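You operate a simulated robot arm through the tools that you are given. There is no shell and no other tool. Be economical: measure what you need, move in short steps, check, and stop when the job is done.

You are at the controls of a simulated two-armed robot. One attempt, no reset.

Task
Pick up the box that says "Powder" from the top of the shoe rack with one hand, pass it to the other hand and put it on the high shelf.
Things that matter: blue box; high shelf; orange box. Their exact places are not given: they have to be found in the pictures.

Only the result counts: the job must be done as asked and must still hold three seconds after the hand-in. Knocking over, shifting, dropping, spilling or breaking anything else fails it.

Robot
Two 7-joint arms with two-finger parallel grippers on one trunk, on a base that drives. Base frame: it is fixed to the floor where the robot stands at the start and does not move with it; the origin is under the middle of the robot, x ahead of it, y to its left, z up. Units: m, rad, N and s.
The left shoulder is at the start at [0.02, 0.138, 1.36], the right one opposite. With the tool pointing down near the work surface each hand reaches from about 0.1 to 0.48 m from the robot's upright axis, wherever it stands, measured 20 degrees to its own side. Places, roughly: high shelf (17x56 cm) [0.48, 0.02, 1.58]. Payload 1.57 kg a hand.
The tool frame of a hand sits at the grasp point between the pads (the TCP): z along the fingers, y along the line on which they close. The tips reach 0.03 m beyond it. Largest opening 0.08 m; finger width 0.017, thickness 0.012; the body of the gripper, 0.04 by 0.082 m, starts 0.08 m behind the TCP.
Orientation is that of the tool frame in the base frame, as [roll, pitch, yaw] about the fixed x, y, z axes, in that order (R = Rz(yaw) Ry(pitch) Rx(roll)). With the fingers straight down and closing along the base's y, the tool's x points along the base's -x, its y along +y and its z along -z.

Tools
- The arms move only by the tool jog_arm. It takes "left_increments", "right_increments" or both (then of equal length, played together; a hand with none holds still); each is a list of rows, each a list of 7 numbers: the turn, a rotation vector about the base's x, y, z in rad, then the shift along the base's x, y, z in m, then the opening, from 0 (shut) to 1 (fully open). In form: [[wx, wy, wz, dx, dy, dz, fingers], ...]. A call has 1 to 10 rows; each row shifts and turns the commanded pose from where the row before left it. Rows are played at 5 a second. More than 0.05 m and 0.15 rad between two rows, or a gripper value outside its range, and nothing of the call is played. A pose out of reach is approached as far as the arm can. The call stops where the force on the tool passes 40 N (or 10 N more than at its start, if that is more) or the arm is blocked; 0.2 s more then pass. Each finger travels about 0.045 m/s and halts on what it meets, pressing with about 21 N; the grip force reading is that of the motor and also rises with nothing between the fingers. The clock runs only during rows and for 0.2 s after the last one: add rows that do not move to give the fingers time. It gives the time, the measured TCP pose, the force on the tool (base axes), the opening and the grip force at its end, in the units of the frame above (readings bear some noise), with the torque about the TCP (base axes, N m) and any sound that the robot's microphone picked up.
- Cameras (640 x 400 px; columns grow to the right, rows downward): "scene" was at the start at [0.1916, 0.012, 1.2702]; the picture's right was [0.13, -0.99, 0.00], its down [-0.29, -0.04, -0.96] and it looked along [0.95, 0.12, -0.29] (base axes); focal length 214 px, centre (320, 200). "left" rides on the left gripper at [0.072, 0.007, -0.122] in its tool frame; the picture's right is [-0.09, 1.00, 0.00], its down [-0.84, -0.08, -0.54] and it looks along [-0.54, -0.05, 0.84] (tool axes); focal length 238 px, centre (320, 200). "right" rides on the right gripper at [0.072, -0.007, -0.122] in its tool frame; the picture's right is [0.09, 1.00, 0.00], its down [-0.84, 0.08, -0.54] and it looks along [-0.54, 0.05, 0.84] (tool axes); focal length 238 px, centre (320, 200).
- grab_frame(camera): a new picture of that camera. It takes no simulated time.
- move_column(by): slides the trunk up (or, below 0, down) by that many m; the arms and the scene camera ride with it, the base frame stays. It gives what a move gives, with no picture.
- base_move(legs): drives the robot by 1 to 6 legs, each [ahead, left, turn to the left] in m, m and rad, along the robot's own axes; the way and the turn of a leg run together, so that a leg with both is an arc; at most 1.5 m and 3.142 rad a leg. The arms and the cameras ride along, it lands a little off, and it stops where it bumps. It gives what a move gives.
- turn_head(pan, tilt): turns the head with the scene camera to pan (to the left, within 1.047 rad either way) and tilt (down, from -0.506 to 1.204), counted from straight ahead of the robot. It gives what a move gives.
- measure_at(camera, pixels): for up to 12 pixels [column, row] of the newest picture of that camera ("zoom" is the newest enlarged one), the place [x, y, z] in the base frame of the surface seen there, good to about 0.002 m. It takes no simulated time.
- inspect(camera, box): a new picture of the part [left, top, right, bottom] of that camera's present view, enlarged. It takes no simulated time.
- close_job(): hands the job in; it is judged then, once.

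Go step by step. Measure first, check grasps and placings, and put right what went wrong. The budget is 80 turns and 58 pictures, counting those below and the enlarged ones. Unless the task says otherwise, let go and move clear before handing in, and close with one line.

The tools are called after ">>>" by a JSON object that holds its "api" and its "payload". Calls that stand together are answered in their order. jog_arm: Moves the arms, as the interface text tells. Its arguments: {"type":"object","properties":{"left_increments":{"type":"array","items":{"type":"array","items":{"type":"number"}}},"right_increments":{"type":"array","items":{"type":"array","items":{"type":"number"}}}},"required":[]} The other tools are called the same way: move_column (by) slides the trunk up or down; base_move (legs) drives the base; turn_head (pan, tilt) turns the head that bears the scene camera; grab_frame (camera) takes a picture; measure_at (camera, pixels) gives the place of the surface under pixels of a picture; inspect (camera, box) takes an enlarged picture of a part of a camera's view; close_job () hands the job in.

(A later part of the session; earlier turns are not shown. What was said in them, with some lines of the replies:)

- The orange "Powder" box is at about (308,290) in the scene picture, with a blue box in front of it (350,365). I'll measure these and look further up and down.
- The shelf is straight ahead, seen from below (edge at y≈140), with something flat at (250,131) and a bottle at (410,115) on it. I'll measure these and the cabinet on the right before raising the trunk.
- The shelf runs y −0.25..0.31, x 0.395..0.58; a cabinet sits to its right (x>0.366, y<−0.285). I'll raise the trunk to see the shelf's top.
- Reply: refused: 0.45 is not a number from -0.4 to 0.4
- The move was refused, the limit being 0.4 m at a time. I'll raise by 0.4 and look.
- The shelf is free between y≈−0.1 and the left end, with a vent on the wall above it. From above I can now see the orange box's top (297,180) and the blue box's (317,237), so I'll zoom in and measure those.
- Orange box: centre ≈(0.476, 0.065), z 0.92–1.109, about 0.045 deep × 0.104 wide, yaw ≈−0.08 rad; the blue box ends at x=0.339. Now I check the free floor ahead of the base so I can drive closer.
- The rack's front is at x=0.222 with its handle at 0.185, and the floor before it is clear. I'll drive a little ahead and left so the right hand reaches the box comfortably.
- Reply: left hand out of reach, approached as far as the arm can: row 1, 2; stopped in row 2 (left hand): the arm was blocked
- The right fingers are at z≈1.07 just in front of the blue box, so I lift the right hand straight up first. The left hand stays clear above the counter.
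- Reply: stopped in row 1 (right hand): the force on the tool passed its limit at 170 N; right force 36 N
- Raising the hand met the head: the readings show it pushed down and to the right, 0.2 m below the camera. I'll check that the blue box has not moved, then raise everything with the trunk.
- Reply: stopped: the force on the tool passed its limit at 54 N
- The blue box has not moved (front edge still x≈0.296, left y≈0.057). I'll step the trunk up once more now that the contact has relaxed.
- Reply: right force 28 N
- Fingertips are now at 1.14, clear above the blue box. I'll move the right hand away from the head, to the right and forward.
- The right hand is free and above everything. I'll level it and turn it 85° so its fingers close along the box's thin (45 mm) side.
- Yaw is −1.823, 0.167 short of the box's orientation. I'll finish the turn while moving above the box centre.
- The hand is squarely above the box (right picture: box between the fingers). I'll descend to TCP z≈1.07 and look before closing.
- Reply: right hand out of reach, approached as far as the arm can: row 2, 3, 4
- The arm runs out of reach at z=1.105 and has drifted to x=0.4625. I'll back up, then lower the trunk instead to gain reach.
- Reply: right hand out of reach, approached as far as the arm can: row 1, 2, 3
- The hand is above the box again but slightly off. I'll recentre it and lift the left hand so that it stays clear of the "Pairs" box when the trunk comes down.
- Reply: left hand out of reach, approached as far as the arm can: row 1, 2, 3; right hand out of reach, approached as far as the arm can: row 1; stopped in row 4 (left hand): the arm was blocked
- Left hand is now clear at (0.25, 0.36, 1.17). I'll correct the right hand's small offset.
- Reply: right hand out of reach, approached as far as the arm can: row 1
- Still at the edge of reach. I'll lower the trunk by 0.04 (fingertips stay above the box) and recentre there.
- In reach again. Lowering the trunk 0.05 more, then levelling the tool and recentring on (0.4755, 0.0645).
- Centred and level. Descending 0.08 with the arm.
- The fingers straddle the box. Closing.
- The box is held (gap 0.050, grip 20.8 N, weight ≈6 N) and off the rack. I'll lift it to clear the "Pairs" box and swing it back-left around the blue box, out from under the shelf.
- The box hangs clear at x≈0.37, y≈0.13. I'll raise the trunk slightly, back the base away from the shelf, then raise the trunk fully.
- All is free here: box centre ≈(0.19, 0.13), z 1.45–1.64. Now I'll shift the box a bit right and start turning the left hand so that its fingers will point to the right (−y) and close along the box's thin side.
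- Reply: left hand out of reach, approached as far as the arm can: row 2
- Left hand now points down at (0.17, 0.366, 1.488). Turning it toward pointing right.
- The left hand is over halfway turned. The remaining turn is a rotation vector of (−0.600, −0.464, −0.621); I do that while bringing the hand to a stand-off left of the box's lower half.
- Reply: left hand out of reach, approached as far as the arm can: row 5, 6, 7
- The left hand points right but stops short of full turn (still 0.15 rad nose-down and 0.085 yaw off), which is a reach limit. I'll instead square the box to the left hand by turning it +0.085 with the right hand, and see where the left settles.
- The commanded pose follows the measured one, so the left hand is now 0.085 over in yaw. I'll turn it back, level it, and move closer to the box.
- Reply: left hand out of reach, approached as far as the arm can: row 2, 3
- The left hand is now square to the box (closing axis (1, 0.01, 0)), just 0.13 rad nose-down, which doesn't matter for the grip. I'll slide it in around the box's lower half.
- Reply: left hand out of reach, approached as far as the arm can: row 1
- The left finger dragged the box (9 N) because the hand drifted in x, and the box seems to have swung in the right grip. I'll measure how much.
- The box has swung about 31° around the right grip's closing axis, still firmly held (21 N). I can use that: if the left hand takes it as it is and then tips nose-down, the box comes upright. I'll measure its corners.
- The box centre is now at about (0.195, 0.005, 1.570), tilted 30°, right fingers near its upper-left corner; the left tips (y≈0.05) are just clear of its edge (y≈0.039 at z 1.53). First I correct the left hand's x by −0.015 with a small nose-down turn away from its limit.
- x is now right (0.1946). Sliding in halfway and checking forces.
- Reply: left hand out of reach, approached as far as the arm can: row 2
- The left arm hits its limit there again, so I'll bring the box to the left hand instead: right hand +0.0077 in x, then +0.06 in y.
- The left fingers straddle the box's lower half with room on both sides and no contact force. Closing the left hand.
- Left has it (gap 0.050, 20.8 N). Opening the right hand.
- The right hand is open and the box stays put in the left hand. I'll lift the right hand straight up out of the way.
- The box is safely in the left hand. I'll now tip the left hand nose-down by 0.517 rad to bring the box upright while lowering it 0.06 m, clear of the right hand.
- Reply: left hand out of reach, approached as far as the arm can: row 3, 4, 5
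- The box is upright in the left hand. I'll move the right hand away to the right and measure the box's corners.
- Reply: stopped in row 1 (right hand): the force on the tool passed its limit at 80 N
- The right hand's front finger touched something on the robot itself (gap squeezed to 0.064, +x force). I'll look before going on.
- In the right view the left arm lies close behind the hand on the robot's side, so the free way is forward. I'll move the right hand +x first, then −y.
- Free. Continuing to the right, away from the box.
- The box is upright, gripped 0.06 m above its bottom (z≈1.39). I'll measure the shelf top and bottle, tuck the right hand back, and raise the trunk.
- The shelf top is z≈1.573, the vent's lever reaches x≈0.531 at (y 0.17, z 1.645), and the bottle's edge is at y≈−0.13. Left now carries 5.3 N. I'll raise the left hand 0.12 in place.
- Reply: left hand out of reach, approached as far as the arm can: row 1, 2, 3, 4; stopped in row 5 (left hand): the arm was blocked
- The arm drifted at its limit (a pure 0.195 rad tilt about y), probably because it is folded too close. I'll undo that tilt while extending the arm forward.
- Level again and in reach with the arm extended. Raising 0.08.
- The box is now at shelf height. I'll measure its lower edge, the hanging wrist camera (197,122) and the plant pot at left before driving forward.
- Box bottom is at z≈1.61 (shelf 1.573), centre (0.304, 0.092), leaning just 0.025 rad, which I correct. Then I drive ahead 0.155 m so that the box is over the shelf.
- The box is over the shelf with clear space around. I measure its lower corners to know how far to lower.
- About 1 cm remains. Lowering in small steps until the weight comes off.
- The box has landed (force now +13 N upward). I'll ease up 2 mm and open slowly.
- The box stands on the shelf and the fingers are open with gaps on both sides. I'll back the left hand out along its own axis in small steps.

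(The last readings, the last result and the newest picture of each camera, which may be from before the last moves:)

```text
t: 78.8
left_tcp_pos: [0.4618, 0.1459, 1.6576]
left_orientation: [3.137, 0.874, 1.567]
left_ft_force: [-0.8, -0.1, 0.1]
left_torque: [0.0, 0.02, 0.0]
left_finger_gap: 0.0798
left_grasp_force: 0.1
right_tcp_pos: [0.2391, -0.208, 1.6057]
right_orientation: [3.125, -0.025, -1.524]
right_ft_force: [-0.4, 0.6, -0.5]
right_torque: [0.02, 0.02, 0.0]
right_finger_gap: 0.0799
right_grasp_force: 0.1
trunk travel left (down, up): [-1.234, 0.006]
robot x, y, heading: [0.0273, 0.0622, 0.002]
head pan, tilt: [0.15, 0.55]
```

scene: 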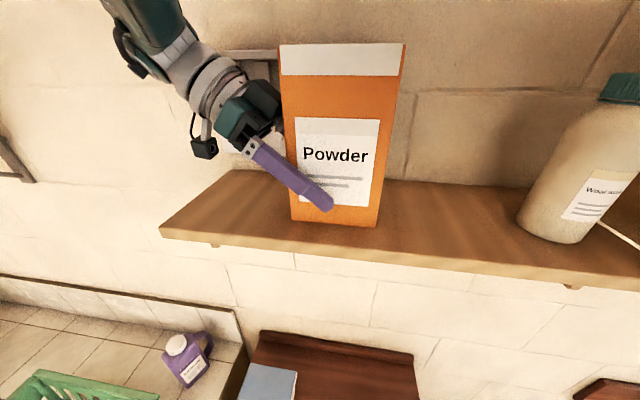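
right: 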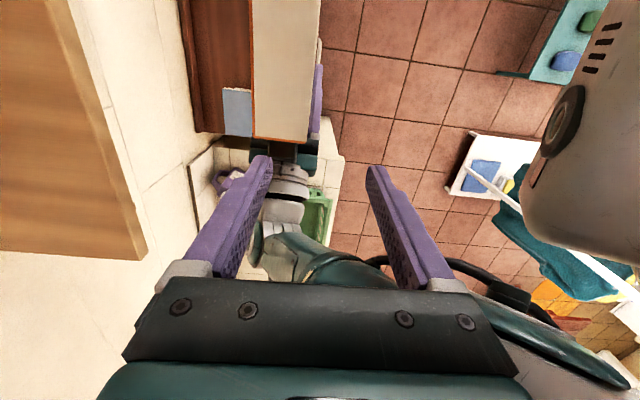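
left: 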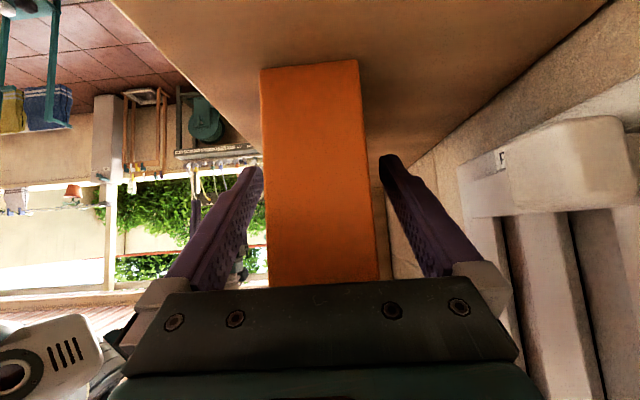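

No contact, tracking well. Continuing out.

>>> {"api": "jog_arm", "payload": {"left_increments": [[0, 0, 0, 0, 0.0154, 0.0128, 1], [0, 0, 0, 0, 0.0154, 0.0128, 1], [0, 0, 0, 0, 0.0154, 0.0128, 1], [0, 0, 0, 0, 0, 0, 1]]}}

>>> {"api": "grab_frame", "payload": {"camera": "scene"}}

```text
t: 79.8
left_tcp_pos: [0.462, 0.1925, 1.6988]
left_orientation: [3.136, 0.873, 1.569]
left_ft_force: [0.1, -0.2, 0.6]
left_torque: [-0.01, 0.01, 0.0]
left_finger_gap: 0.0799
left_grasp_force: 0.0
right_tcp_pos: [0.2376, -0.208, 1.6059]
right_orientation: [3.125, -0.024, -1.524]
right_ft_force: [0.0, 0.0, -0.1]
right_torque: [0.01, 0.02, -0.02]
right_finger_gap: 0.0801
right_grasp_force: 0.1
trunk travel left (down, up): [-1.234, 0.006]
robot x, y, heading: [0.0257, 0.059, 0.001]
head pan, tilt: [0.15, 0.55]
```

```text
10 pictures are left
```

scene: 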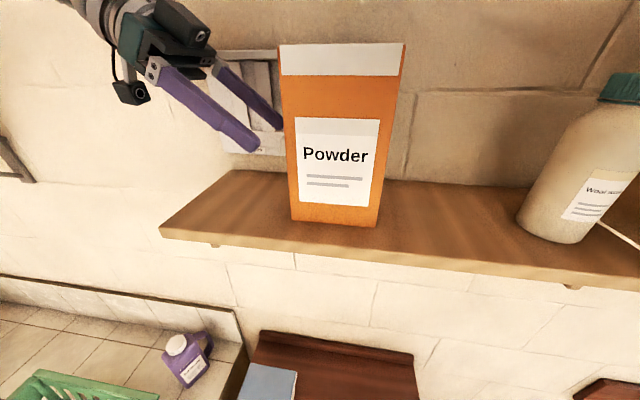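

The hand is clear of the box (tips y≈0.17, box edge y≈0.143). I'll drive straight back to take everything away from the shelf and check the scene.

>>> {"api": "base_move", "payload": {"legs": [[-0.2, 0.02, 0.0]]}}

>>> {"api": "grab_frame", "payload": {"camera": "scene"}}

```text
t: 81.5
left_tcp_pos: [0.2608, 0.212, 1.6975]
left_orientation: [3.139, 0.873, 1.567]
left_ft_force: [0.7, -0.3, -0.1]
left_torque: [0.03, -0.02, -0.01]
left_finger_gap: 0.0797
left_grasp_force: 0.0
right_tcp_pos: [0.0398, -0.1885, 1.6059]
right_orientation: [3.126, -0.025, -1.525]
right_ft_force: [0.6, 0.9, -0.1]
right_torque: [0.01, 0.01, 0.03]
right_finger_gap: 0.08
right_grasp_force: 0.0
trunk travel left (down, up): [-1.234, 0.006]
robot x, y, heading: [-0.1751, 0.0817, 0.005]
head pan, tilt: [0.15, 0.55]
```

```text
9 pictures are left
```

scene: 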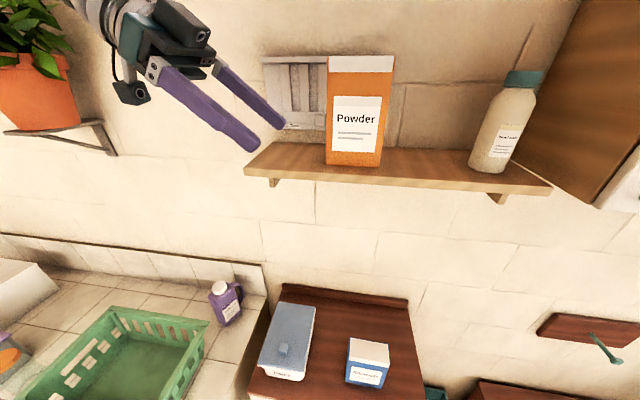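

The "Powder" box is standing upright on the shelf at (360,110). The blue box, the "Pairs" box and the bottle are where they were, and both hands are clear, so I'm handing in.

>>> {"api": "close_job", "payload": {}}

```text
The job is handed in.
```

The "Powder" box is standing upright on the high shelf. The right hand picked it up, passed it to the left hand, and the left hand placed it. The last picture shows nothing else moved, and I handed the job in with both hands clear.
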